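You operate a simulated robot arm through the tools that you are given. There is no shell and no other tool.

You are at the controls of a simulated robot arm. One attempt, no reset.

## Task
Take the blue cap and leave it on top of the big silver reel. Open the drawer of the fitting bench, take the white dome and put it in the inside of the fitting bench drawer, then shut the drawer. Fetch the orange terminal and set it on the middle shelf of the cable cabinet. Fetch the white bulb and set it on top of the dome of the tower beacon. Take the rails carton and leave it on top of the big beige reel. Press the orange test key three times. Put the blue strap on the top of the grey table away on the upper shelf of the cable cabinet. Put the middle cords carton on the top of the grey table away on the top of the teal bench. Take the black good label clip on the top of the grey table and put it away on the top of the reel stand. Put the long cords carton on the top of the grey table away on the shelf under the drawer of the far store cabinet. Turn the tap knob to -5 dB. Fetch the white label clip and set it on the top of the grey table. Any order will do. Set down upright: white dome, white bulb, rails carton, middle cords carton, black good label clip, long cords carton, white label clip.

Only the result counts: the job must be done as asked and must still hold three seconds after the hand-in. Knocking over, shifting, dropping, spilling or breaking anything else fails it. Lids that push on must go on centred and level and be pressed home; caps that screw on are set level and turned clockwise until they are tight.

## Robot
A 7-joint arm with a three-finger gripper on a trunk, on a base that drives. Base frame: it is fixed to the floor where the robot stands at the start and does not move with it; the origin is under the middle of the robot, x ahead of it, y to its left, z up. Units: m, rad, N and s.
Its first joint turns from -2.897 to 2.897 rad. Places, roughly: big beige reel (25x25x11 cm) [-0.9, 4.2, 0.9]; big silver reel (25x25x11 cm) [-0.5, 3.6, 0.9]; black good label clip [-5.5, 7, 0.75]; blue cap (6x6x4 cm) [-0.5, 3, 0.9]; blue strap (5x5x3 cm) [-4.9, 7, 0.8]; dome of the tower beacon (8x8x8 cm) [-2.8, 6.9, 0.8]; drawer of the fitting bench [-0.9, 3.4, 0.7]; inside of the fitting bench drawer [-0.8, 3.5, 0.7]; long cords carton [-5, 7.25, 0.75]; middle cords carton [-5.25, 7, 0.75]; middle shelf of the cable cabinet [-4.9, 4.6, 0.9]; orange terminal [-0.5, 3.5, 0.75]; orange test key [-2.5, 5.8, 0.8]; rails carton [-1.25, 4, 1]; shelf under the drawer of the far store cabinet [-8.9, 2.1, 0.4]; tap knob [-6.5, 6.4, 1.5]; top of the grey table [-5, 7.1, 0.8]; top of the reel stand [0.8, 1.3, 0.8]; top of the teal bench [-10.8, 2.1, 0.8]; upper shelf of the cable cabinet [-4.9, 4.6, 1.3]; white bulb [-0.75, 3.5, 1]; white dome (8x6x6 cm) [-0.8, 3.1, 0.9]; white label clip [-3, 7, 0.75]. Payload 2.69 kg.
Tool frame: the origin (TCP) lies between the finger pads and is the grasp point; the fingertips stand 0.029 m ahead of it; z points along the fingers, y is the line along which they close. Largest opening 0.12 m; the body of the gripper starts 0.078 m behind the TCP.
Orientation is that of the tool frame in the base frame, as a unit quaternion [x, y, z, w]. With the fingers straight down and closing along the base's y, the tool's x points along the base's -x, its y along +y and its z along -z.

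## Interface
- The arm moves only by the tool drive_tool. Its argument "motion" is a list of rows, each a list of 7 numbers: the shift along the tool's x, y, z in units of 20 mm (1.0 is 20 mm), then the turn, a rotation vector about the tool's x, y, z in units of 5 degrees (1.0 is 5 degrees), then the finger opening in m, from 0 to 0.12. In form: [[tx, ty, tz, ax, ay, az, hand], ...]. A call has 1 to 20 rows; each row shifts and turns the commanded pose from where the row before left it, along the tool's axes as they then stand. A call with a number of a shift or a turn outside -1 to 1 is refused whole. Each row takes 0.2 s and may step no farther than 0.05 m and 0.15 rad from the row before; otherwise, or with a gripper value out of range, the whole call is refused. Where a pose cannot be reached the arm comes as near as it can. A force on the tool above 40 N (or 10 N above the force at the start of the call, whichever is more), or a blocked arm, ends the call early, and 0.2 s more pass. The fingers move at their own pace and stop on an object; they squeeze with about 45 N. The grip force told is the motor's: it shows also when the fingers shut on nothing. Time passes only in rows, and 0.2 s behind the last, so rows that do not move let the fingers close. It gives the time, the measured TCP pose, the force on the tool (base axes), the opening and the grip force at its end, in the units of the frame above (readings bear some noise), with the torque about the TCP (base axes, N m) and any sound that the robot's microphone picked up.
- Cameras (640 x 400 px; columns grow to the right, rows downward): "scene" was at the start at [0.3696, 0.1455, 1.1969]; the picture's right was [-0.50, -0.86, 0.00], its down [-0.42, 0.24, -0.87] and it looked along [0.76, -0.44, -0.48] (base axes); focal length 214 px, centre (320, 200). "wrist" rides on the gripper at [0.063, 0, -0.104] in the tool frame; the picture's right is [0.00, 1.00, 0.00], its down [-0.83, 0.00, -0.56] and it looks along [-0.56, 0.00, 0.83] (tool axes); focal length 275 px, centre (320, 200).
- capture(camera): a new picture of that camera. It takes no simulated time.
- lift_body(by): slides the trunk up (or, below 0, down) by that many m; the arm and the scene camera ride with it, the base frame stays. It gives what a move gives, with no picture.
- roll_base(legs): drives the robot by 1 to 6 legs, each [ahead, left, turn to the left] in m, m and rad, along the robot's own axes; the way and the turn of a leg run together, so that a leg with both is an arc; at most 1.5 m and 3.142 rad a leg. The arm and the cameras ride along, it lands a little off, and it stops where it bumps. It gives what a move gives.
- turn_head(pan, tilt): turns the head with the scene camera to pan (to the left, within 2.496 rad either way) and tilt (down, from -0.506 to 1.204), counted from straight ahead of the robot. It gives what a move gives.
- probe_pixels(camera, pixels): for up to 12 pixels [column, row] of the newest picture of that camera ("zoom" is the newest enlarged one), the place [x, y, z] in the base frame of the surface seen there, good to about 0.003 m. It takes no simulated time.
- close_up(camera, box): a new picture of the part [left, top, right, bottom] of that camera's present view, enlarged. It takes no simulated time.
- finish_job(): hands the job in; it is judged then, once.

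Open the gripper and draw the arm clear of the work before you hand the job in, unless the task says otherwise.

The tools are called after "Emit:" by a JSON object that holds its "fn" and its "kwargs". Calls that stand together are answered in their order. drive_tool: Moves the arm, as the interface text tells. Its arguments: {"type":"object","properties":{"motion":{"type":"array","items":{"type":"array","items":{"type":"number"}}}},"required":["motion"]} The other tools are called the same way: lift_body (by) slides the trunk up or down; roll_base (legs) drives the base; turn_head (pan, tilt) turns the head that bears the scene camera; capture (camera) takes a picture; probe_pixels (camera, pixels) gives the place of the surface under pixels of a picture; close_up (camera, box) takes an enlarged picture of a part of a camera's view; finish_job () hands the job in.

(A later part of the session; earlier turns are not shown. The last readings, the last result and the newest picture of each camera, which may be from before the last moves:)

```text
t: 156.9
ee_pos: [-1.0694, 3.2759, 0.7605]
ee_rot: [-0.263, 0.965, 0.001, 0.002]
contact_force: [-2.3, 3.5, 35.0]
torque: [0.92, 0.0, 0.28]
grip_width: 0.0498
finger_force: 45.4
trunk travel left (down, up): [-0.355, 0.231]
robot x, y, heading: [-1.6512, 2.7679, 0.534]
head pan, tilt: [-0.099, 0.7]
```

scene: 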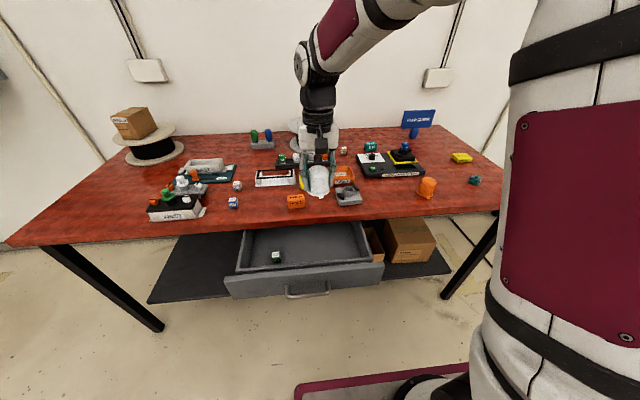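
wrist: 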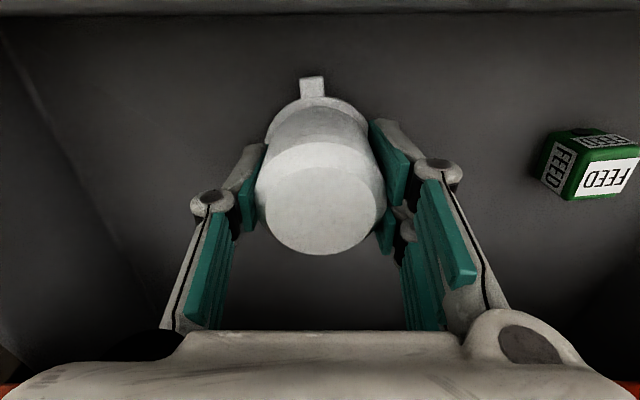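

Touching at 35 N. Ease up 1 mm, open to 8 cm, and rise straight up.

Emit:
{"fn": "drive_tool", "kwargs": {"motion": [[0, 0, -0.08, 0, 0, 0, 0.0], [0, 0, 0, 0, 0, 0, 0.08], [0, 0, 0, 0, 0, 0, 0.08], [0, 0, -0.5, 0, 0, 0, 0.08], [0, 0, -1, 0, 0, 0, 0.08], [0, 0, -1, 0, 0, 0, 0.08], [0, 0, -1, 0, 0, 0, 0.08], [0, 0, -1, 0, 0, 0, 0.08], [0, 0, -1, 0, 0, 0, 0.08], [0, 0, -1, 0, 0, 0, 0.08], [0, 0, -1, 0, 0, 0, 0.08], [0, 0, -1, 0, 0, 0, 0.08]]}}

Emit:
{"fn": "capture", "kwargs": {"camera": "wrist"}}

```text
t: 159.5
ee_pos: [-1.0699, 3.2756, 0.9294]
ee_rot: [-0.262, 0.965, 0.0, -0.001]
contact_force: [-0.2, -0.3, -0.9]
torque: [-0.01, 0.01, -0.02]
grip_width: 0.0801
finger_force: 0.0
trunk travel left (down, up): [-0.355, 0.231]
robot x, y, heading: [-1.6473, 2.7664, 0.536]
head pan, tilt: [-0.099, 0.7]
```

```text
taken
```

wrist: 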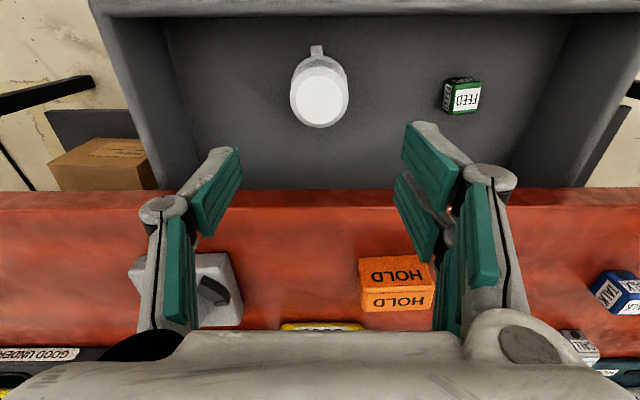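

The dome stands upright in the drawer. To shut it, I'll rise, close the fingers, back the base 0.1 m, and bring the closed fingers down in front of the handle.

Emit:
{"fn": "drive_tool", "kwargs": {"motion": [[0, 0, -1, 0, 0, 0, 0.04], [0, 0, -1, 0, 0, 0, 0.0], [0, 0, -1, 0, 0, 0, 0.0], [0, 0, -1, 0, 0, 0, 0.0]]}}

Emit:
{"fn": "roll_base", "kwargs": {"legs": [[-0.12, 0.04, 0.006]]}}

Emit:
{"fn": "capture", "kwargs": {"camera": "wrist"}}

```text
t: 160.5
ee_pos: [-1.0706, 3.2759, 1.0072]
ee_rot: [-0.262, 0.965, 0.0, -0.001]
contact_force: [-0.4, 0.4, -0.1]
torque: [-0.03, 0.01, 0.04]
grip_width: 0.0001
finger_force: 27.9
trunk travel left (down, up): [-0.355, 0.231]
robot x, y, heading: [-1.6446, 2.7678, 0.537]
head pan, tilt: [-0.099, 0.7]
```

```text
t: 161.8
ee_pos: [-1.1991, 3.2525, 1.0065]
ee_rot: [-0.265, 0.964, -0.001, -0.001]
contact_force: [0.5, -0.5, -0.1]
torque: [0.01, 0.01, -0.02]
grip_width: 0.0001
finger_force: 28.5
trunk travel left (down, up): [-0.355, 0.231]
robot x, y, heading: [-1.7732, 2.7401, 0.545]
head pan, tilt: [-0.099, 0.7]
```

```text
taken
```

wrist: 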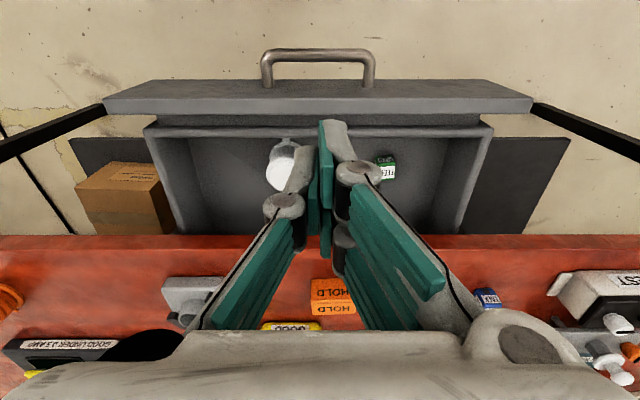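

The handle is visible at rows ~50; I'll probe the bar's position.

Emit:
{"fn": "probe_pixels", "kwargs": {"camera": "wrist", "pixels": [[290, 54], [318, 53], [350, 54], [318, 50], [200, 88], [440, 88], [318, 90]]}}

```text
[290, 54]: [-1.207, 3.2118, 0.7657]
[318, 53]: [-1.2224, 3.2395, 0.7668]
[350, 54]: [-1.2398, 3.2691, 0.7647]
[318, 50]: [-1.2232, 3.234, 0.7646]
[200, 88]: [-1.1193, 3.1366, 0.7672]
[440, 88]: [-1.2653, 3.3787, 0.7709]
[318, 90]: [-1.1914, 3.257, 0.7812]
```

Bar centre v≈0.620, u≈3.405. I'll move back to v≈0.565 and descend in front of it with closed fingers.

Emit:
{"fn": "drive_tool", "kwargs": {"motion": [[1, 0, 0, 0, 0, 0, 0.0], [1, 0, 0, 0, 0, 0, 0.0], [1, 0, 0, 0, 0, 0, 0.0], [1, 0, 0, 0, 0, 0, 0.0], [0.1, 0, 1, 0, 0, 0, 0.0], [0, 0, 1, 0, 0, 0, 0.0], [0, 0, 1, 0, 0, 0, 0.0], [0, 0, 1, 0, 0, 0, 0.0], [0, 0, 1, 0, 0, 0, 0.0], [0, 0, 1, 0, 0, 0, 0.0], [0, 0, 1, 0, 0, 0, 0.0], [0, 0, 1, 0, 0, 0, 0.0], [0, 0, 1, 0, 0, 0, 0.0], [0, 0, 1, 0, 0, 0, 0.0], [0, 0, 1, 0, 0, 0, 0.0], [0, 0, 0.8, 0, 0, 0, 0.0]]}}

Emit:
{"fn": "capture", "kwargs": {"camera": "wrist"}}

```text
t: 165.2
ee_pos: [-1.2696, 3.2099, 0.7708]
ee_rot: [-0.265, 0.964, 0.0, 0.0]
contact_force: [-0.7, 0.5, 0.8]
torque: [0.02, -0.01, -0.02]
grip_width: 0.0002
finger_force: 28.7
trunk travel left (down, up): [-0.355, 0.231]
robot x, y, heading: [-1.7753, 2.7362, 0.547]
head pan, tilt: [-0.099, 0.7]
```

```text
taken
```

wrist: 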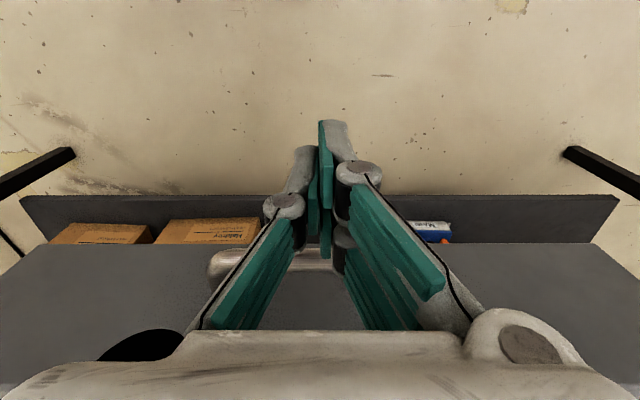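

Fingers are in front of the bar. I'll push gently (5 cm/s) for 20 cm.

Emit:
{"fn": "drive_tool", "kwargs": {"motion": [[-0.5, 0, 0, 0, 0, 0, 0.0], [-0.5, 0, 0, 0, 0, 0, 0.0], [-0.5, 0, 0, 0, 0, 0, 0.0], [-0.5, 0, 0, 0, 0, 0, 0.0], [-0.5, 0, 0, 0, 0, 0, 0.0], [-0.5, 0, 0, 0, 0, 0, 0.0], [-0.5, 0, 0, 0, 0, 0, 0.0], [-0.5, 0, 0, 0, 0, 0, 0.0], [-0.5, 0, 0, 0, 0, 0, 0.0], [-0.5, 0, 0, 0, 0, 0, 0.0], [-0.5, 0, 0, 0, 0, 0, 0.0], [-0.5, 0, 0, 0, 0, 0, 0.0], [-0.5, 0, 0, 0, 0, 0, 0.0], [-0.5, 0, 0, 0, 0, 0, 0.0], [-0.5, 0, 0, 0, 0, 0, 0.0], [-0.5, 0, 0, 0, 0, 0, 0.0], [-0.5, 0, 0, 0, 0, 0, 0.0], [-0.5, 0, 0, 0, 0, 0, 0.0], [-0.5, 0, 0, 0, 0, 0, 0.0], [-0.5, 0, 0, 0, 0, 0, 0.0]]}}

Emit:
{"fn": "capture", "kwargs": {"camera": "wrist"}}

Emit:
{"fn": "capture", "kwargs": {"camera": "scene"}}

```text
t: 169.4
ee_pos: [-1.0972, 3.3123, 0.7717]
ee_rot: [-0.265, 0.964, 0.0, 0.0]
contact_force: [1.1, -0.4, 0.6]
torque: [0.02, 0.0, 0.01]
grip_width: 0.0
finger_force: 28.5
trunk travel left (down, up): [-0.355, 0.231]
robot x, y, heading: [-1.7755, 2.7412, 0.546]
head pan, tilt: [-0.099, 0.7]
```

```text
taken
```

wrist: 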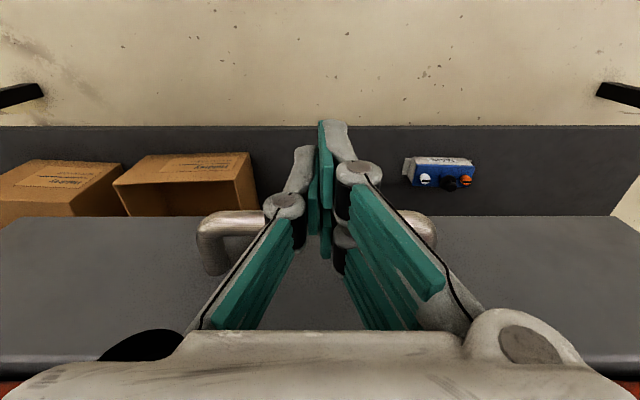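

```text
taken
```

scene: 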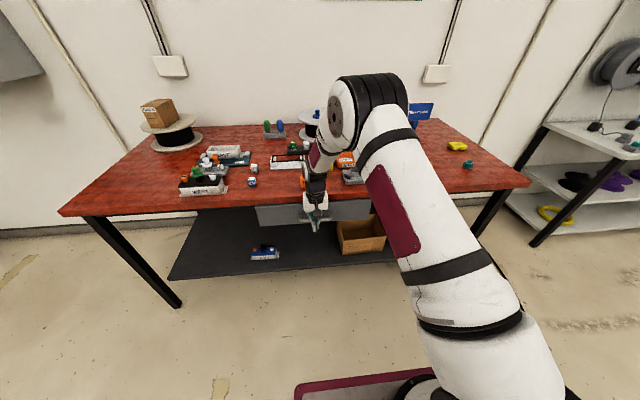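

Nearly shut; about 3 cm to go. Pushing on in 4 mm steps until it stops.

Emit:
{"fn": "drive_tool", "kwargs": {"motion": [[-0.25, 0, 0, 0, 0, 0, 0.0], [-0.25, 0, 0, 0, 0, 0, 0.0], [-0.25, 0, 0, 0, 0, 0, 0.0], [-0.25, 0, 0, 0, 0, 0, 0.0], [-0.25, 0, 0, 0, 0, 0, 0.0], [-0.2, 0, 0, 0, 0, 0, 0.0], [-0.1, 0, 0, 0, 0, 0, 0.0], [-0.1, 0, 0, 0, 0, 0, 0.0], [-0.1, 0, 0, 0, 0, 0, 0.0], [-0.1, 0, 0, 0, 0, 0, 0.0], [-0.1, 0, 0, 0, 0, 0, 0.0], [-0.1, 0, 0, 0, 0, 0, 0.0]]}}

Emit:
{"fn": "capture", "kwargs": {"camera": "wrist"}}

```text
t: 170.5
ee_pos: [-1.0838, 3.3221, 0.769]
ee_rot: [-0.266, 0.964, -0.003, -0.01]
contact_force: [-5.1, -2.8, -1.1]
torque: [0.0, 0.04, -0.01]
grip_width: 0.0002
finger_force: 28.3
trunk travel left (down, up): [-0.355, 0.231]
robot x, y, heading: [-1.7775, 2.7405, 0.545]
head pan, tilt: [-0.099, 0.7]
stopped in row 5: the force on the tool passed its limit at 46 N (the readings are from after the stop); the commanded pose is now the measured one
```

```text
taken
```

wrist: 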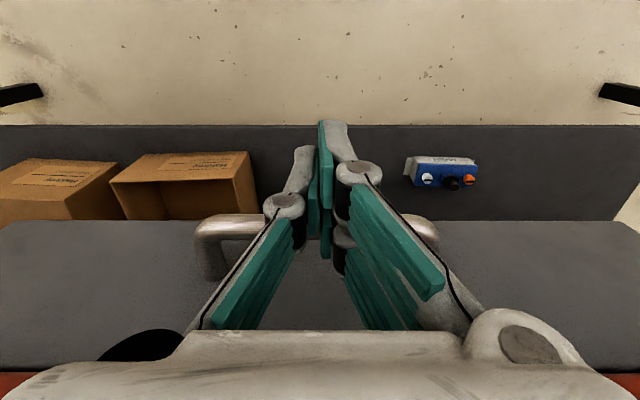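

It stopped at 46 N with the TCP at v≈0.782. I'll probe the drawer face, bar and bench edge to see whether it is really shut.

Emit:
{"fn": "probe_pixels", "kwargs": {"camera": "wrist", "pixels": [[100, 300], [520, 300], [230, 222], [410, 222], [60, 350], [580, 350], [20, 385], [620, 385], [230, 228], [320, 300]]}}

```text
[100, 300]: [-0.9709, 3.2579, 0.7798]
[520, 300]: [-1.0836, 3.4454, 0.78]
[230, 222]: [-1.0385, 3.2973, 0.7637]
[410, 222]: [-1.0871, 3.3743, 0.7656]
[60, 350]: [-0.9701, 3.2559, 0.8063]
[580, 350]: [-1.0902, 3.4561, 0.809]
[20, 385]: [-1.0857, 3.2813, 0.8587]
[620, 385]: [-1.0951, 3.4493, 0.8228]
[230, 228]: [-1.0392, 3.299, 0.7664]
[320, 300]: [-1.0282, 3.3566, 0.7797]
```

Face at v≈0.846 and bar at 0.808 — exactly as when closed, so the drawer is shut. I'll back the fingers off and rise.

Emit:
{"fn": "drive_tool", "kwargs": {"motion": [[1, 0, 0, 0, 0, 0, 0.0], [1, 0, 0, 0, 0, 0, 0.0], [1, 0, 0, 0, 0, 0, 0.0], [1, 0, -1, 0, 0, 0, 0.02], [1, 0, -1, 0, 0, 0, 0.04], [0, 0, -1, 0, 0, 0, 0.06], [0, 0, -1, 0, 0, 0, 0.06], [0, 0, -1, 0, 0, 0, 0.06], [0, 0, -1, 0, 0, 0, 0.06], [0, 0, -1, 0, 0, 0, 0.06], [0, 0, -1, 0, 0, 0, 0.06], [0, 0, -1, 0, 0, 0, 0.06], [0, 0, -1, 0, 0, 0, 0.06], [0, 0, -1, 0, 0, 0, 0.06], [0, 0, -1, 0, 0, 0, 0.06], [0, 0, -1, 0, 0, 0, 0.06], [0, 0, -1, 0, 0, 0, 0.06], [0, 0, -1, 0, 0, 0, 0.06], [0, 0, -1, 0, 0, 0, 0.06]]}}

Emit:
{"fn": "turn_head", "kwargs": {"pan": 0.0, "tilt": 0.7}}

Emit:
{"fn": "capture", "kwargs": {"camera": "scene"}}

```text
t: 174.5
ee_pos: [-1.1637, 3.2735, 1.0883]
ee_rot: [-0.266, 0.964, -0.004, -0.008]
contact_force: [0.7, 1.0, 0.0]
torque: [0.01, -0.01, 0.04]
grip_width: 0.06
finger_force: 0.0
trunk travel left (down, up): [-0.355, 0.231]
robot x, y, heading: [-1.7756, 2.7369, 0.544]
head pan, tilt: [-0.099, 0.7]
```

```text
t: 175.2
ee_pos: [-1.1642, 3.2729, 1.0878]
ee_rot: [-0.266, 0.964, -0.004, -0.008]
contact_force: [0.2, 0.2, -0.8]
torque: [0.01, 0.0, -0.02]
grip_width: 0.0601
finger_force: 0.1
trunk travel left (down, up): [-0.355, 0.231]
robot x, y, heading: [-1.7729, 2.7402, 0.544]
head pan, tilt: [0.0, 0.7]
```

```text
taken
```

scene: 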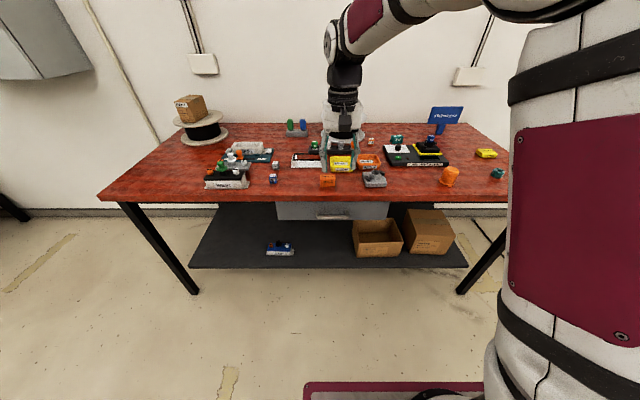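

Drawer shut, bench tidy. Next the white bulb from the black rack: I'll level the tool, drive forward-left, and look at the rack from above.

Emit:
{"fn": "drive_tool", "kwargs": {"motion": [[0, 0, -0.5, -0.04, -0.2, 0, 0.08], [0, 0, -0.5, 0, 0, 0, 0.08]]}}

Emit:
{"fn": "roll_base", "kwargs": {"legs": [[0.34, 0.15, 0]]}}

Emit:
{"fn": "capture", "kwargs": {"camera": "wrist"}}

```text
t: 175.8
ee_pos: [-1.1641, 3.2753, 1.1109]
ee_rot: [-0.267, 0.964, 0.001, 0.0]
contact_force: [-0.7, 0.4, 0.0]
torque: [-0.03, 0.0, 0.01]
grip_width: 0.0799
finger_force: 0.1
trunk travel left (down, up): [-0.355, 0.231]
robot x, y, heading: [-1.7718, 2.74, 0.545]
head pan, tilt: [0.0, 0.7]
```

```text
t: 178.2
ee_pos: [-0.9482, 3.5781, 1.1101]
ee_rot: [-0.266, 0.964, 0.001, 0.0]
contact_force: [0.6, 0.0, 0.9]
torque: [-0.02, 0.0, 0.02]
grip_width: 0.0801
finger_force: 0.0
trunk travel left (down, up): [-0.355, 0.231]
robot x, y, heading: [-1.5624, 3.043, 0.537]
head pan, tilt: [0.0, 0.7]
```

```text
taken
```

wrist: 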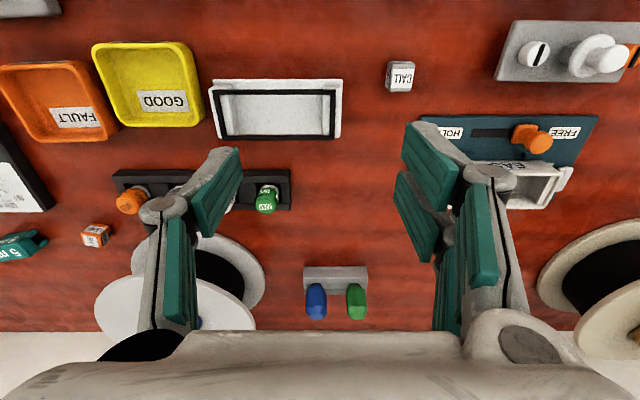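

The rack is right of the tool. I'll move right/ahead to hover over the white bulb and lower to z≈1.03.

Emit:
{"fn": "drive_tool", "kwargs": {"motion": [[-0.95, -0.88, 0.5, 0, 0, 0, 0.08], [-0.95, -0.88, 0.5, 0, 0, 0, 0.08], [-0.95, -0.88, 0.5, 0, 0, 0, 0.08], [-0.95, -0.88, 0.5, 0, 0, 0, 0.08], [-0.95, -0.88, 0.5, 0, 0, 0, 0.08], [-0.95, -0.88, 0.5, 0, 0, 0, 0.08], [-0.95, -0.88, 0.5, 0, 0, 0, 0.08], [-0.95, -0.88, 0.5, 0, 0, 0, 0.08]]}}

Emit:
{"fn": "capture", "kwargs": {"camera": "wrist"}}

```text
t: 180.0
ee_pos: [-0.7459, 3.5353, 1.0277]
ee_rot: [-0.265, 0.964, 0.0, 0.0]
contact_force: [-0.7, 0.5, -0.4]
torque: [0.01, -0.04, -0.01]
grip_width: 0.0799
finger_force: 0.0
trunk travel left (down, up): [-0.355, 0.231]
robot x, y, heading: [-1.5584, 3.0429, 0.539]
head pan, tilt: [0.0, 0.7]
```

```text
taken
```

wrist: 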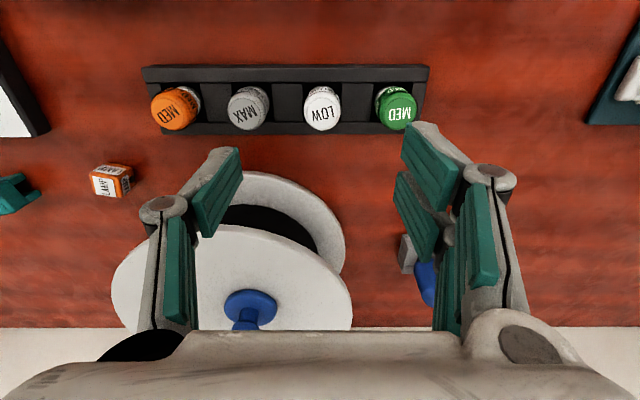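

The white LOW bulb is at (322,108), neighbours ~6 cm apart. I'll probe the bulb top, its sides and the rack surface.

Emit:
{"fn": "probe_pixels", "kwargs": {"camera": "wrist", "pixels": [[322, 112], [310, 105], [335, 108], [322, 95], [322, 125], [322, 88], [322, 82], [286, 105], [360, 105], [249, 112], [397, 112], [340, 90]]}}

Emit:
{"fn": "close_up", "kwargs": {"camera": "wrist", "box": [230, 60, 440, 150]}}

```text
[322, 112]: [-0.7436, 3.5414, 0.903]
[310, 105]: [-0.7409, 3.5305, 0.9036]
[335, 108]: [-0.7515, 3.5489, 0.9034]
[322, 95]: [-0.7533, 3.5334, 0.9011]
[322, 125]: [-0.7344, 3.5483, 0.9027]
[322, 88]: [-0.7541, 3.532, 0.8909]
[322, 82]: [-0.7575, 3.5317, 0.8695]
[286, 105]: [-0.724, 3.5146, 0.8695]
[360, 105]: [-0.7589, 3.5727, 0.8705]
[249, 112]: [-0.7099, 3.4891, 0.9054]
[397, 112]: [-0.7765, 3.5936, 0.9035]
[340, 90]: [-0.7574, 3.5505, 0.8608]
```

```text
3.05 times, centred on (335, 105) of wrist
```

zoom: 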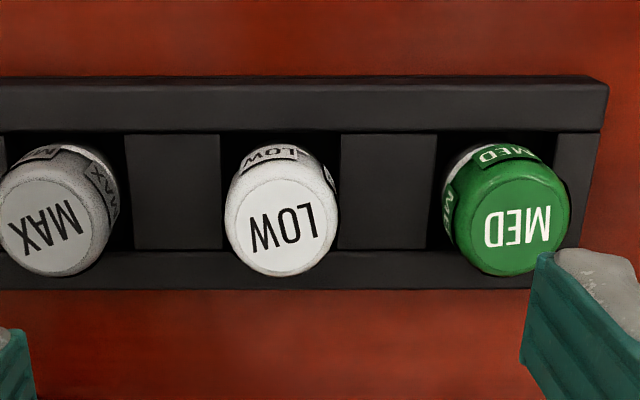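

Rack top is z=0.870, bulb top 0.903. I'll centre on the bulb, narrow the opening to 5 cm, go down to z≈0.903 and close.

Emit:
{"fn": "drive_tool", "kwargs": {"motion": [[-0.245, 0.186, 0.2, 0, 0, 0, 0.05], [0, 0, 1, 0, 0, 0, 0.05], [0, 0, 1, 0, 0, 0, 0.05], [0, 0, 1, 0, 0, 0, 0.05], [0, 0, 1, 0, 0, 0, 0.05], [0, 0, 1, 0, 0, 0, 0.05], [0, 0, 0.9, 0, 0, 0, 0.05]]}}

Emit:
{"fn": "capture", "kwargs": {"camera": "wrist"}}

```text
t: 181.6
ee_pos: [-0.7417, 3.5422, 0.9077]
ee_rot: [-0.266, 0.964, 0.0, 0.0]
contact_force: [0.5, -0.3, 0.3]
torque: [-0.01, -0.02, 0.05]
grip_width: 0.05
finger_force: 0.0
trunk travel left (down, up): [-0.355, 0.231]
robot x, y, heading: [-1.5571, 3.0425, 0.541]
head pan, tilt: [0.0, 0.7]
```

```text
taken
```

wrist: 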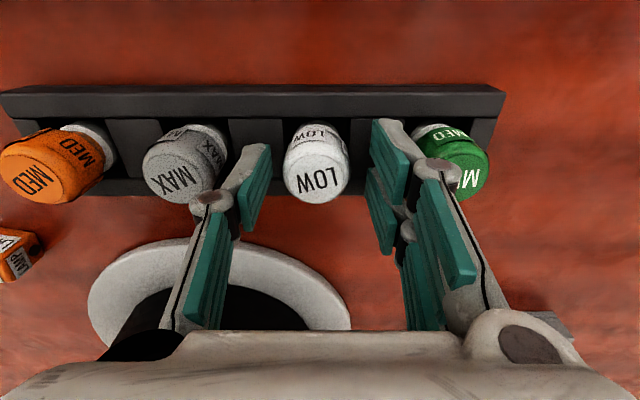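

The bulb is between the fingers with the neighbours clear. A little lower and close.

Emit:
{"fn": "drive_tool", "kwargs": {"motion": [[0, 0, 0.2, 0, 0, 0, 0.05], [0, 0, 0, 0, 0, 0, 0.0], [0, 0, 0, 0, 0, 0, 0.0], [0, 0, 0, 0, 0, 0, 0.0]]}}

Emit:
{"fn": "drive_tool", "kwargs": {"motion": [[0, 0, -0.5, 0, 0, 0, 0.0], [0, 0, -0.5, 0, 0, 0, 0.0], [0, 0, -1, 0, 0, 0, 0.0], [0, 0, -1, 0, 0, 0, 0.0], [0, 0, -1, 0, 0, 0, 0.0], [0, 0, -1, 0, 0, 0, 0.0], [0, 0, -1, 0, 0, 0, 0.0]]}}

Emit:
{"fn": "capture", "kwargs": {"camera": "wrist"}}

Emit:
{"fn": "close_up", "kwargs": {"camera": "scene", "box": [280, 80, 440, 200]}}

```text
t: 182.6
ee_pos: [-0.7416, 3.5428, 0.9027]
ee_rot: [-0.265, 0.964, 0.0, 0.0]
contact_force: [-0.6, 0.4, 0.2]
torque: [-0.03, 0.0, 0.01]
grip_width: 0.0288
finger_force: 44.8
trunk travel left (down, up): [-0.355, 0.231]
robot x, y, heading: [-1.5556, 3.0412, 0.542]
head pan, tilt: [0.0, 0.7]
```

```text
t: 184.2
ee_pos: [-0.7421, 3.5428, 1.0237]
ee_rot: [-0.265, 0.964, 0.001, 0.0]
contact_force: [0.1, 1.0, -1.0]
torque: [0.0, 0.03, 0.01]
grip_width: 0.029
finger_force: 45.1
trunk travel left (down, up): [-0.355, 0.231]
robot x, y, heading: [-1.555, 3.0419, 0.544]
head pan, tilt: [0.0, 0.7]
```

```text
taken
```

wrist: 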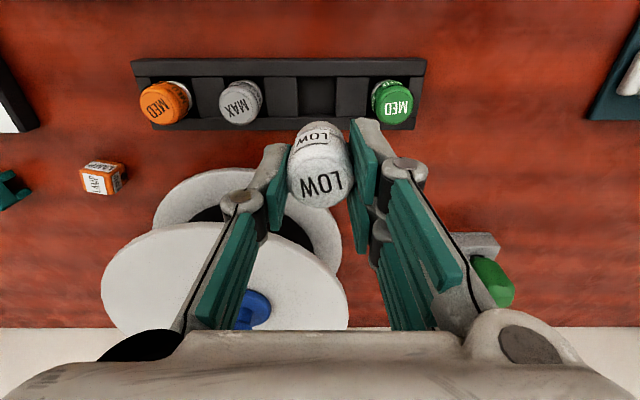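

```text
3.33 times, centred on (360, 140) of scene
```

zoom: 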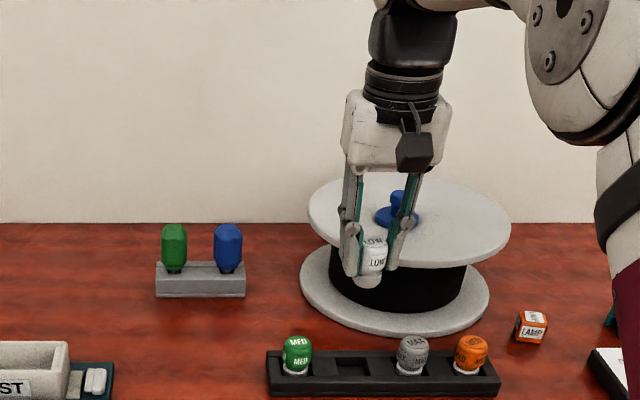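

The bulb is out of the rack. I'll probe its lower end to know how far it reaches below the TCP.

Emit:
{"fn": "probe_pixels", "kwargs": {"camera": "zoom", "pixels": [[367, 285], [367, 281], [367, 275], [372, 262], [372, 245], [298, 370]]}}

```text
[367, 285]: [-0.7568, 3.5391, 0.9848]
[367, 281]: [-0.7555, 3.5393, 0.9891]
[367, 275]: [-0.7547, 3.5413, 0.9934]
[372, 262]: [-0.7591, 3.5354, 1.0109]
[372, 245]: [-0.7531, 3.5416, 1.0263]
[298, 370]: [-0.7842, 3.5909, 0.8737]
```

Bulb spans from the TCP to 4 cm below it. I'll retract the arm with the bulb, back away and turn to face along the wall, then look where the tower beacon is.

Emit:
{"fn": "drive_tool", "kwargs": {"motion": [[0, 0, -1, 0, 0, 0, 0.0], [0, 0, -1, 0, 0, 0, 0.0], [1, 0, -1, 0, 0, 0, 0.0], [1, 0, -1, 0, 0, 0, 0.0], [1, 0, -1, 0, 0, 0, 0.0], [1, 0, -1, 0, 0, 0, 0.0], [1, 0, -1, 0, 0, 0, 0.0], [1, 0, 0, 0, 0, 0, 0.0], [1, 0, 0, 0, 0, 0, 0.0], [1, 0, 0, 0, 0, 0, 0.0], [1, 0, 0, 0, 0, 0, 0.0], [1, 0, 0, 0, 0, 0, 0.0], [1, 0, 0, 0, 0, 0, 0.0], [1, 0, 0, 0, 0, 0, 0.0], [1, 0, 0, 0, 0, 0, 0.0], [1, 0, 0, 0, 0, 0, 0.0], [1, 0, 0, 0, 0, 0, 0.0], [1, 0, 0, 0, 0, 0, 0.0], [1, 0, 0, 0, 0, 0, 0.0]]}}

Emit:
{"fn": "roll_base", "kwargs": {"legs": [[-0.5, 0, 0], [0, 0, 1.57]]}}

Emit:
{"fn": "turn_head", "kwargs": {"pan": -0.5, "tilt": 0.3}}

Emit:
{"fn": "capture", "kwargs": {"camera": "scene"}}

```text
t: 188.2
ee_pos: [-1.0333, 3.3688, 1.164]
ee_rot: [-0.265, 0.964, 0.001, -0.001]
contact_force: [-0.5, 0.2, -1.3]
torque: [-0.01, 0.03, 0.04]
grip_width: 0.0288
finger_force: 45.2
trunk travel left (down, up): [-0.355, 0.231]
robot x, y, heading: [-1.5596, 3.0459, 0.544]
head pan, tilt: [0.0, 0.7]
```

```text
t: 194.9
ee_pos: [-2.3135, 3.3065, 1.1631]
ee_rot: [0.876, -0.483, 0.0, 0.001]
contact_force: [-0.9, -0.5, 0.6]
torque: [-0.01, -0.01, -0.01]
grip_width: 0.029
finger_force: 44.9
trunk travel left (down, up): [-0.355, 0.231]
robot x, y, heading: [-1.9768, 2.7907, 2.138]
head pan, tilt: [0.0, 0.7]
```

```text
t: 195.8
ee_pos: [-2.3138, 3.3058, 1.164]
ee_rot: [0.875, -0.483, 0.0, 0.001]
contact_force: [0.2, -0.6, -0.1]
torque: [0.0, -0.02, 0.03]
grip_width: 0.0288
finger_force: 44.4
trunk travel left (down, up): [-0.355, 0.231]
robot x, y, heading: [-1.9767, 2.7905, 2.145]
head pan, tilt: [-0.499, 0.3]
```

```text
taken
```

scene: 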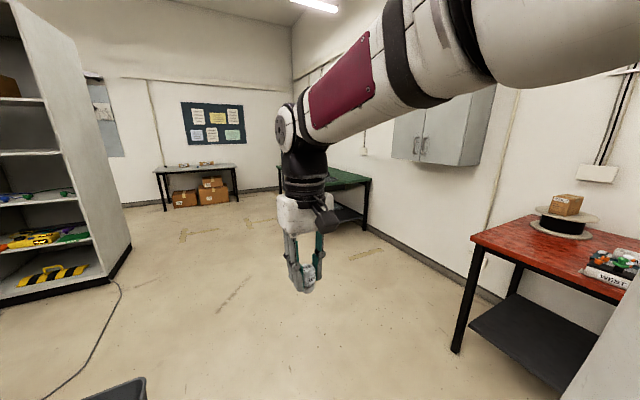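

I see the cable cabinet at left, a far table, and the green bench on the right wall. I'll look straight ahead and lower to make sure the path is clear.

Emit:
{"fn": "turn_head", "kwargs": {"pan": 0.2, "tilt": 0.5}}

Emit:
{"fn": "capture", "kwargs": {"camera": "scene"}}

```text
t: 196.9
ee_pos: [-2.3142, 3.3055, 1.165]
ee_rot: [0.876, -0.483, 0.0, 0.0]
contact_force: [-0.9, 0.3, -0.2]
torque: [0.0, -0.04, 0.04]
grip_width: 0.0288
finger_force: 45.1
trunk travel left (down, up): [-0.355, 0.231]
robot x, y, heading: [-1.9777, 2.7917, 2.138]
head pan, tilt: [0.201, 0.499]
```

```text
taken
```

scene: 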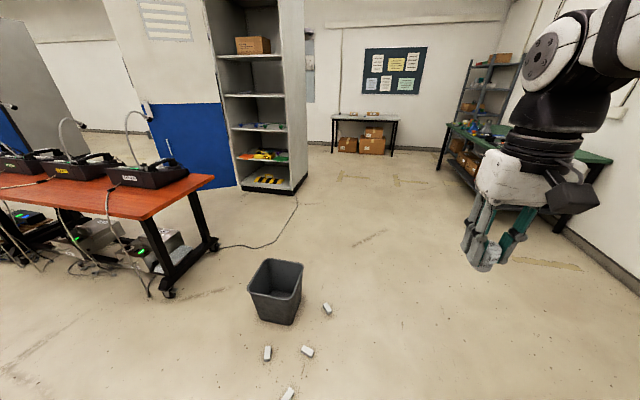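

There is a bin and litter on the floor. I'll probe these, the grey table, green bench and cabinet to plan the drive.

Emit:
{"fn": "probe_pixels", "kwargs": {"camera": "scene", "pixels": [[275, 318], [302, 300], [328, 308], [307, 352], [288, 395], [360, 118], [335, 115], [398, 121], [445, 128], [612, 160], [293, 190], [241, 187]]}}

Emit:
{"fn": "close_up", "kwargs": {"camera": "scene", "box": [420, 50, 620, 200]}}

Emit:
{"fn": "close_up", "kwargs": {"camera": "scene", "box": [310, 80, 420, 162]}}

```text
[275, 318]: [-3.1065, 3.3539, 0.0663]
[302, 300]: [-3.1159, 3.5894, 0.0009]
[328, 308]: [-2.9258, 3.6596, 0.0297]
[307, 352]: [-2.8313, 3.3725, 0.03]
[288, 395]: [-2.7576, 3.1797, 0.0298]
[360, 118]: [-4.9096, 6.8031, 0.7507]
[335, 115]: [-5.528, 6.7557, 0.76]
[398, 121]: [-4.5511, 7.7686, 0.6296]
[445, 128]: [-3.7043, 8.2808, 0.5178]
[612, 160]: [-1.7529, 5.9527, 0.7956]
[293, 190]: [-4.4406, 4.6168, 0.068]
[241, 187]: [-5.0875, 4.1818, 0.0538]
```

```text
2.67 times, centred on (520, 125) of scene
```

zoom: 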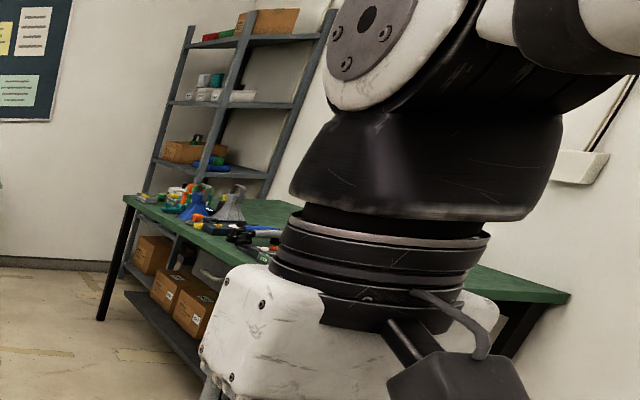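

```text
4.88 times, centred on (365, 121) of scene
```

zoom: 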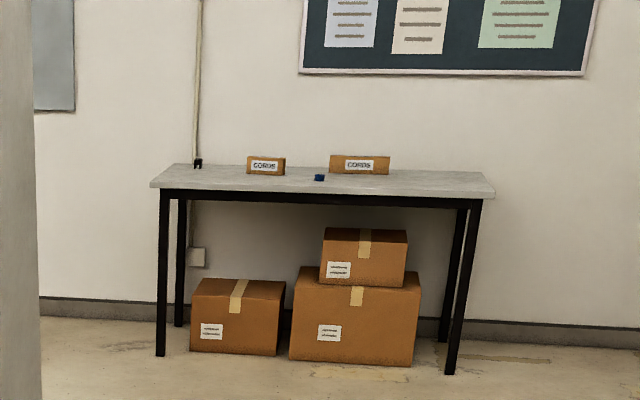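

The litter lies ~0.36 m left of a straight path, so I'll first sidestep right 0.25 m, then drive 1.4 m along and look at the green bench.

Emit:
{"fn": "roll_base", "kwargs": {"legs": [[0, -0.25, -0.026], [1.4, 0, 0]]}}

Emit:
{"fn": "turn_head", "kwargs": {"pan": 0.1, "tilt": 0.35}}

Emit:
{"fn": "capture", "kwargs": {"camera": "scene"}}

Emit:
{"fn": "turn_head", "kwargs": {"pan": -0.9, "tilt": 0.35}}

Emit:
{"fn": "capture", "kwargs": {"camera": "scene"}}

```text
t: 205.3
ee_pos: [-2.8282, 4.6318, 1.1641]
ee_rot: [0.873, -0.488, -0.001, 0.001]
contact_force: [-0.8, -0.7, -0.7]
torque: [0.01, 0.03, 0.03]
grip_width: 0.0287
finger_force: 45.6
trunk travel left (down, up): [-0.355, 0.231]
robot x, y, heading: [-2.4941, 4.1135, 2.128]
head pan, tilt: [0.201, 0.499]
```

```text
t: 206.0
ee_pos: [-2.8286, 4.6306, 1.1653]
ee_rot: [0.873, -0.488, -0.001, 0.001]
contact_force: [-0.1, -0.5, -0.4]
torque: [0.0, -0.03, 0.01]
grip_width: 0.0285
finger_force: 45.1
trunk travel left (down, up): [-0.355, 0.231]
robot x, y, heading: [-2.4961, 4.1159, 2.127]
head pan, tilt: [0.099, 0.351]
```

```text
taken
```

scene: 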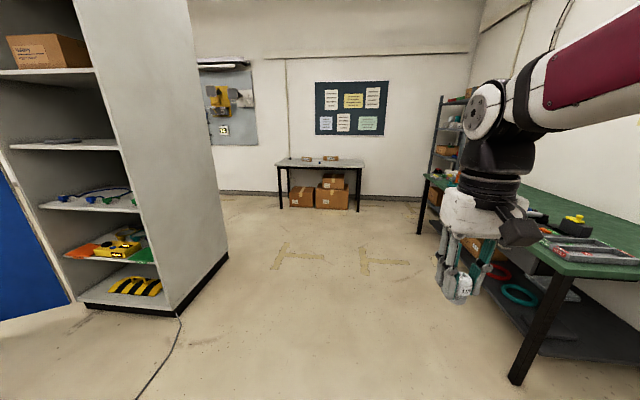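

```text
t: 207.3
ee_pos: [-2.828, 4.6306, 1.1641]
ee_rot: [0.873, -0.488, 0.0, 0.001]
contact_force: [-0.5, -0.2, -0.7]
torque: [0.01, -0.03, -0.02]
grip_width: 0.0288
finger_force: 45.1
trunk travel left (down, up): [-0.355, 0.231]
robot x, y, heading: [-2.4959, 4.1097, 2.127]
head pan, tilt: [-0.901, 0.351]
```

```text
taken
```

scene: 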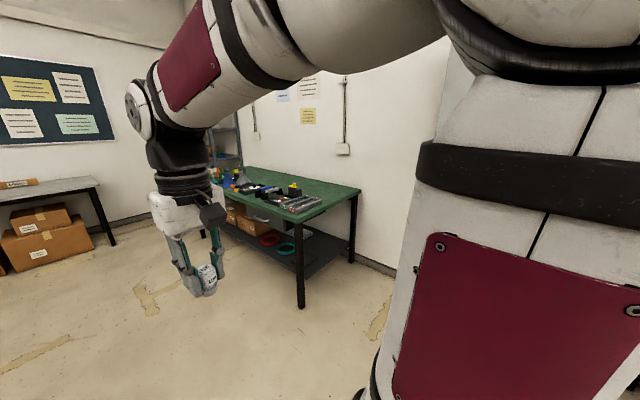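

The green bench stands right ahead on the right. I'll zoom in and probe its corners.

Emit:
{"fn": "close_up", "kwargs": {"camera": "scene", "box": [205, 140, 375, 260]}}

Emit:
{"fn": "probe_pixels", "kwargs": {"camera": "scene", "pixels": [[298, 218], [358, 190], [240, 192], [225, 183], [300, 300], [352, 260], [300, 190], [228, 178]]}}

```text
3.33 times, centred on (290, 200) of scene
```

zoom: 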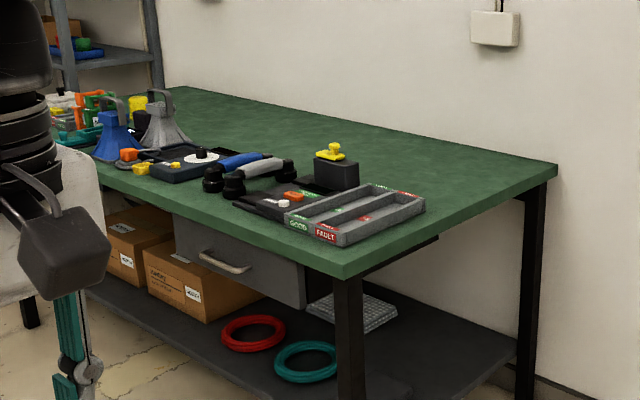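

```text
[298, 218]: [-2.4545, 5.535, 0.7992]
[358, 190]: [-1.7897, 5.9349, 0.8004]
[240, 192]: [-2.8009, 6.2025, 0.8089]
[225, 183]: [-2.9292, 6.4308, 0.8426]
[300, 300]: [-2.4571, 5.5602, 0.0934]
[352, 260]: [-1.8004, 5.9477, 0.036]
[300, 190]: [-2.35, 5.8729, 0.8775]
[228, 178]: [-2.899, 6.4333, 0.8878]
```

The green bench is aligned with the same wall: front edge v≈0.747, top z=0.80, starting at u≈6.0. I'll drive 1.75 m further and turn right to face it.

Emit:
{"fn": "roll_base", "kwargs": {"legs": [[1.3, 0.05, -0.015], [0.5, 0.0, 0], [0, 0, -1.57]]}}

Emit:
{"fn": "turn_head", "kwargs": {"pan": 0.2, "tilt": 0.55}}

Emit:
{"fn": "capture", "kwargs": {"camera": "scene"}}

```text
t: 220.3
ee_pos: [-2.9064, 5.9269, 1.1648]
ee_rot: [-0.231, 0.973, 0.0, 0.0]
contact_force: [0.5, -0.1, 0.1]
torque: [0.01, 0.02, -0.03]
grip_width: 0.029
finger_force: 44.9
trunk travel left (down, up): [-0.355, 0.231]
robot x, y, heading: [-3.4532, 5.643, 0.464]
head pan, tilt: [-0.901, 0.351]
```

```text
t: 221.6
ee_pos: [-2.9073, 5.9277, 1.1646]
ee_rot: [-0.23, 0.973, 0.002, -0.001]
contact_force: [-0.4, -0.1, -0.3]
torque: [0.02, 0.02, -0.01]
grip_width: 0.0286
finger_force: 45.1
trunk travel left (down, up): [-0.355, 0.231]
robot x, y, heading: [-3.4511, 5.6388, 0.469]
head pan, tilt: [0.201, 0.55]
```

```text
taken
```

scene: 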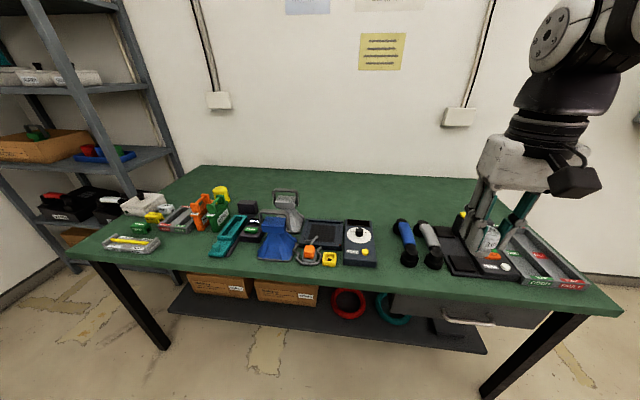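

I see the bench's contents. I'll zoom in on the left and right parts to identify the tower beacon, label clip and test key.

Emit:
{"fn": "close_up", "kwargs": {"camera": "scene", "box": [90, 170, 270, 280]}}

Emit:
{"fn": "close_up", "kwargs": {"camera": "scene", "box": [230, 170, 400, 280]}}

Emit:
{"fn": "close_up", "kwargs": {"camera": "scene", "box": [380, 180, 620, 310]}}

```text
3.56 times, centred on (180, 225) of scene
```

zoom: 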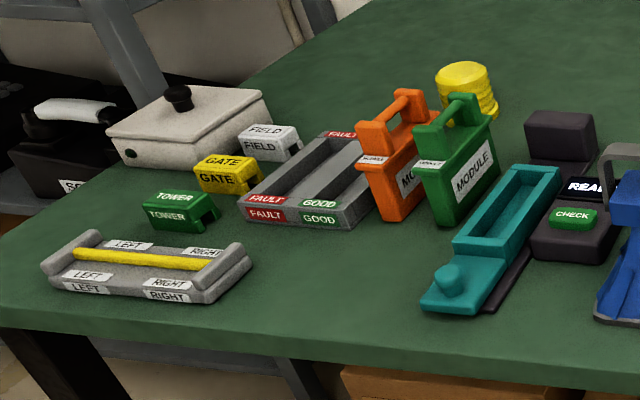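

```text
3.64 times, centred on (315, 225) of scene
```

zoom: 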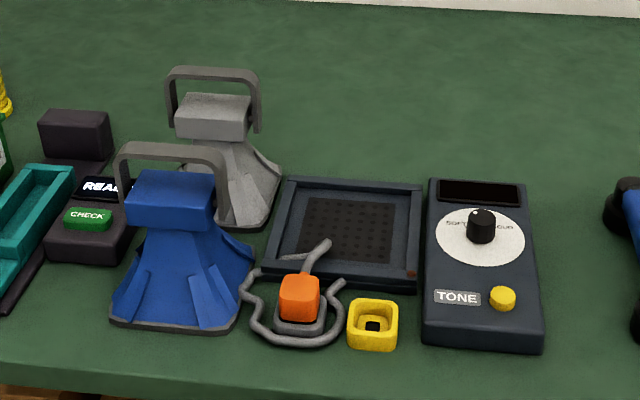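

```text
2.67 times, centred on (500, 245) of scene
```

zoom: 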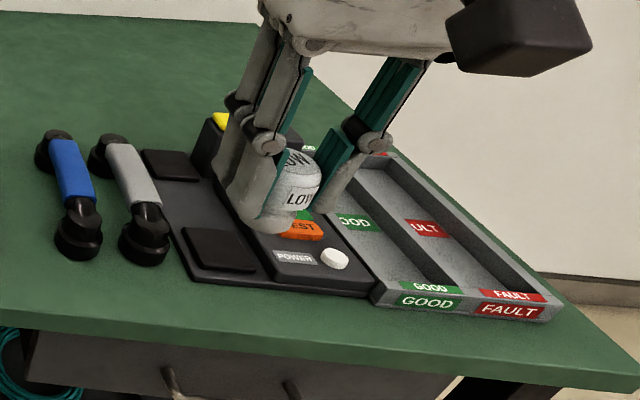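

I'll probe the yellow ribbed dome (221,195), the white FIELD clip (165,208), and the TEST key area.

Emit:
{"fn": "probe_pixels", "kwargs": {"camera": "scene", "pixels": [[220, 188], [216, 190], [226, 190], [221, 197], [165, 208], [166, 212], [230, 200], [200, 205]]}}

Emit:
{"fn": "probe_pixels", "kwargs": {"camera": "zoom", "pixels": [[300, 232], [316, 234], [335, 258], [230, 250], [300, 260], [288, 236], [215, 130], [420, 300]]}}

```text
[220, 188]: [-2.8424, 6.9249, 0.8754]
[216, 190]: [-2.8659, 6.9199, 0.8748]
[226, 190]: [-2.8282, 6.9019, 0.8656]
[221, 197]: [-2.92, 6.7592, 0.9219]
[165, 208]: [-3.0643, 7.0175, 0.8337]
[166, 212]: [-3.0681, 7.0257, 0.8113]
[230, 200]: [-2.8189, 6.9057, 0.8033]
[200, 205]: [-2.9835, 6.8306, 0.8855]
```

```text
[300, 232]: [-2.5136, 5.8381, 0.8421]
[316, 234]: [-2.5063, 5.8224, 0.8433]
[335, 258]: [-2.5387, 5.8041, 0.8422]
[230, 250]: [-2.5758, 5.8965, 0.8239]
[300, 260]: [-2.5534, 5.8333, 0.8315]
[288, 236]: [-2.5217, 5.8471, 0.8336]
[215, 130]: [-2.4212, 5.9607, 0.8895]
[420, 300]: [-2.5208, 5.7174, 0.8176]
```

The dome of the tower beacon is the yellow ribbed one (top z≈0.877 at about (-2.835,6.91)). I'll square up and move left and closer to it.

Emit:
{"fn": "roll_base", "kwargs": {"legs": [[0, 0, 0.072], [0.24, 0.6, 0]]}}

Emit:
{"fn": "turn_head", "kwargs": {"pan": 0.0, "tilt": 0.7}}

Emit:
{"fn": "capture", "kwargs": {"camera": "scene"}}

Emit:
{"fn": "capture", "kwargs": {"camera": "wrist"}}

```text
t: 225.7
ee_pos: [-3.0193, 6.5998, 1.1646]
ee_rot: [-0.263, 0.965, 0.001, 0.0]
contact_force: [0.1, 0.5, -1.1]
torque: [0.04, -0.01, 0.04]
grip_width: 0.0287
finger_force: 44.8
trunk travel left (down, up): [-0.355, 0.231]
robot x, y, heading: [-3.549, 6.276, 0.533]
head pan, tilt: [0.201, 0.55]
```

```text
t: 226.4
ee_pos: [-3.0204, 6.5986, 1.1637]
ee_rot: [-0.263, 0.965, 0.001, -0.001]
contact_force: [0.0, -0.1, 0.2]
torque: [0.03, 0.03, -0.02]
grip_width: 0.0285
finger_force: 44.9
trunk travel left (down, up): [-0.355, 0.231]
robot x, y, heading: [-3.5446, 6.2767, 0.54]
head pan, tilt: [0.0, 0.7]
```

```text
taken
```

scene: 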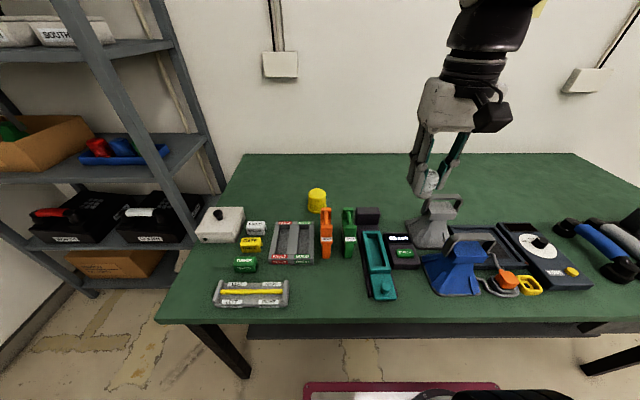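

```text
taken
```

wrist: 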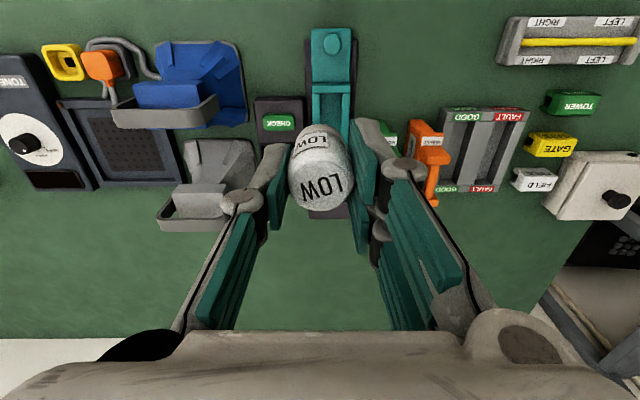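

Now the dome is clearly at (317,200). I'll zoom in and probe its top.

Emit:
{"fn": "close_up", "kwargs": {"camera": "scene", "box": [260, 160, 380, 240]}}

```text
5.00 times, centred on (320, 200) of scene
```

zoom: 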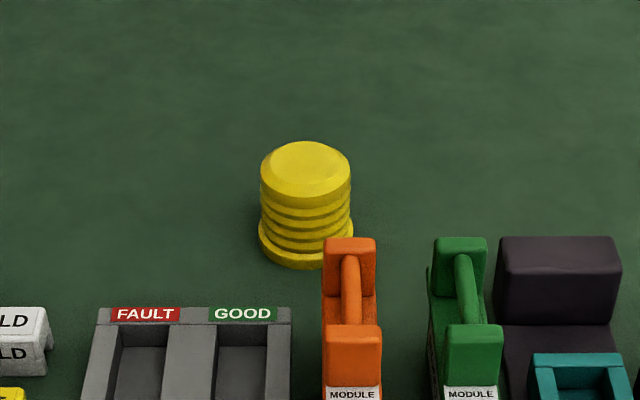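

Emit:
{"fn": "probe_pixels", "kwargs": {"camera": "zoom", "pixels": [[305, 165], [280, 165], [332, 165], [305, 150], [305, 185], [262, 185], [349, 185], [305, 144], [260, 240], [350, 240], [350, 250], [460, 255]]}}

```text
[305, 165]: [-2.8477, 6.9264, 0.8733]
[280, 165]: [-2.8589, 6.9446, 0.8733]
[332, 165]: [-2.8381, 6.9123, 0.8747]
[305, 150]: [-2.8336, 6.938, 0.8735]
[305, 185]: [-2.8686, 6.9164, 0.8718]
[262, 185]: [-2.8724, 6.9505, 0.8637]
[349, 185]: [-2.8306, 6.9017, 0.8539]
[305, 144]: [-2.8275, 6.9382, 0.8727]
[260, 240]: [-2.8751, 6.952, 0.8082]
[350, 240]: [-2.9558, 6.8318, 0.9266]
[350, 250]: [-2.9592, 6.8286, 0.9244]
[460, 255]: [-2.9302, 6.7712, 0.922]
```

Dome top centre ≈(-2.849,6.927,0.8735). I'll bring the bulb over it at z≈1.03.

Emit:
{"fn": "drive_tool", "kwargs": {"motion": [[-0.989, 0.613, 0.419, 0, 0, 0, 0.0], [-0.989, 0.613, 0.419, 0, 0, 0, 0.0], [-0.989, 0.613, 0.419, 0, 0, 0, 0.0], [-0.989, 0.613, 0.419, 0, 0, 0, 0.0], [-0.989, 0.613, 0.419, 0, 0, 0, 0.0], [-0.989, 0.613, 0.419, 0, 0, 0, 0.0], [-0.989, 0.613, 0.419, 0, 0, 0, 0.0], [-0.989, 0.613, 0.419, 0, 0, 0, 0.0], [-0.989, 0.613, 0.419, 0, 0, 0, 0.0], [-0.989, 0.613, 0.419, 0, 0, 0, 0.0], [-0.989, 0.613, 0.419, 0, 0, 0, 0.0], [-0.989, 0.613, 0.419, 0, 0, 0, 0.0], [-0.989, 0.613, 0.419, 0, 0, 0, 0.0], [-0.989, 0.613, 0.419, 0, 0, 0, 0.0], [-0.989, 0.613, 0.419, 0, 0, 0, 0.0], [-0.989, 0.613, 0.419, 0, 0, 0, 0.0]]}}

Emit:
{"fn": "capture", "kwargs": {"camera": "wrist"}}

Emit:
{"fn": "close_up", "kwargs": {"camera": "scene", "box": [240, 120, 400, 240]}}

```text
t: 229.8
ee_pos: [-2.8474, 6.929, 1.0296]
ee_rot: [-0.262, 0.965, 0.002, 0.0]
contact_force: [-0.2, -1.1, 1.1]
torque: [0.02, -0.02, 0.02]
grip_width: 0.0286
finger_force: 45.0
trunk travel left (down, up): [-0.355, 0.231]
robot x, y, heading: [-3.5447, 6.277, 0.539]
head pan, tilt: [0.0, 0.7]
```

```text
taken
```

wrist: 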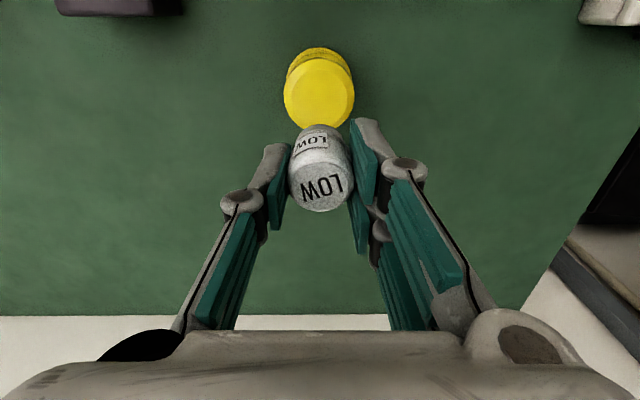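

```text
3.33 times, centred on (320, 180) of scene
```

zoom: 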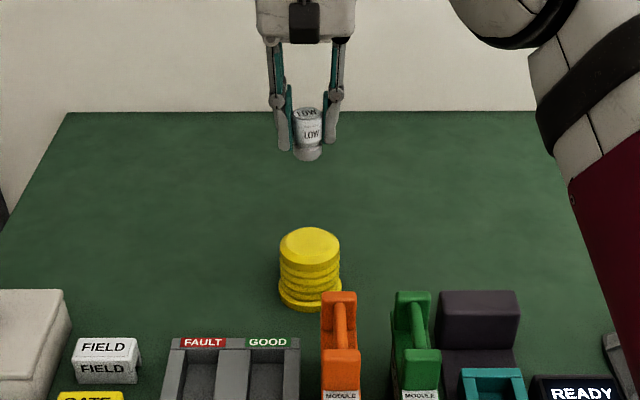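

Lateral alignment looks right. I'll probe the dome top from the wrist view and the bulb's bottom to refine.

Emit:
{"fn": "probe_pixels", "kwargs": {"camera": "wrist", "pixels": [[319, 92], [292, 95], [347, 95], [319, 66], [319, 115], [319, 105]]}}

Emit:
{"fn": "probe_pixels", "kwargs": {"camera": "zoom", "pixels": [[308, 158], [308, 152], [300, 152], [316, 152], [309, 245], [308, 140]]}}

```text
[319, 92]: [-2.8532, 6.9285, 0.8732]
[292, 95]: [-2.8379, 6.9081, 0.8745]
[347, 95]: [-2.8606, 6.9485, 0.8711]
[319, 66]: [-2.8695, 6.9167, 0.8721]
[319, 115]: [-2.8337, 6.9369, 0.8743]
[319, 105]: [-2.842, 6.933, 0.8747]
```

```text
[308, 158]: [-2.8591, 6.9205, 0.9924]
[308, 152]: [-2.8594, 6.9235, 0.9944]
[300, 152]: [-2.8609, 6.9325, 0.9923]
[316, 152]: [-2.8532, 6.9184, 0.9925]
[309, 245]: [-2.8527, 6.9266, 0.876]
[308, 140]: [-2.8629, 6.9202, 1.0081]
```

The bulb's axis coincides with the dome top centre within ~1 mm. Lowering to just above contact.

Emit:
{"fn": "drive_tool", "kwargs": {"motion": [[0, 0, 1, 0, 0, 0, 0.0], [0, 0, 1, 0, 0, 0, 0.0], [0, 0, 1, 0, 0, 0, 0.0], [0, 0, 1, 0, 0, 0, 0.0], [0, 0, 1, 0, 0, 0, 0.0], [0, 0, 0.5, 0, 0, 0, 0.0]]}}

Emit:
{"fn": "close_up", "kwargs": {"camera": "scene", "box": [270, 150, 370, 225]}}

```text
t: 231.2
ee_pos: [-2.8475, 6.9277, 0.9201]
ee_rot: [-0.262, 0.965, 0.0, 0.0]
contact_force: [0.2, -0.4, -0.7]
torque: [0.01, 0.02, -0.01]
grip_width: 0.0287
finger_force: 44.8
trunk travel left (down, up): [-0.355, 0.231]
robot x, y, heading: [-3.5468, 6.2778, 0.539]
head pan, tilt: [0.0, 0.7]
```

```text
5.33 times, centred on (320, 188) of scene
```

zoom: 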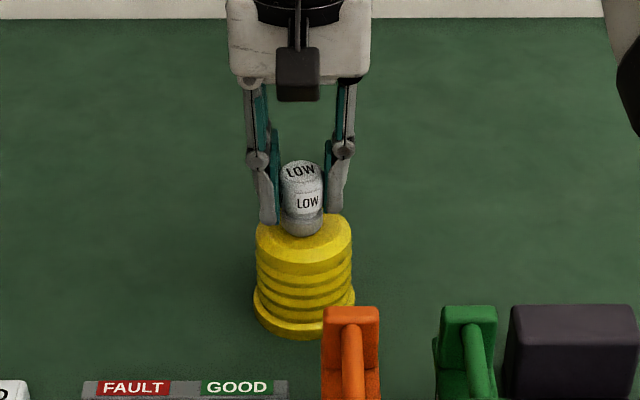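

The bulb is just above the dome, centred. Fine steps down until it touches.

Emit:
{"fn": "drive_tool", "kwargs": {"motion": [[0, 0, 0.15, 0, 0, 0, 0.0], [0, 0, 0.1, 0, 0, 0, 0.0], [0, 0, 0.08, 0, 0, 0, 0.0]]}}

```text
t: 232.2
ee_pos: [-2.8462, 6.9303, 0.9183]
ee_rot: [-0.263, 0.965, 0.003, 0.005]
contact_force: [-0.3, -0.7, 13.5]
torque: [-0.08, 0.04, 0.01]
grip_width: 0.0286
finger_force: 44.7
trunk travel left (down, up): [-0.355, 0.231]
robot x, y, heading: [-3.5446, 6.2776, 0.539]
head pan, tilt: [0.0, 0.7]
stopped in row 3: the force on the tool passed its limit at 40 N (the readings are from after the stop); the commanded pose is now the measured one
```

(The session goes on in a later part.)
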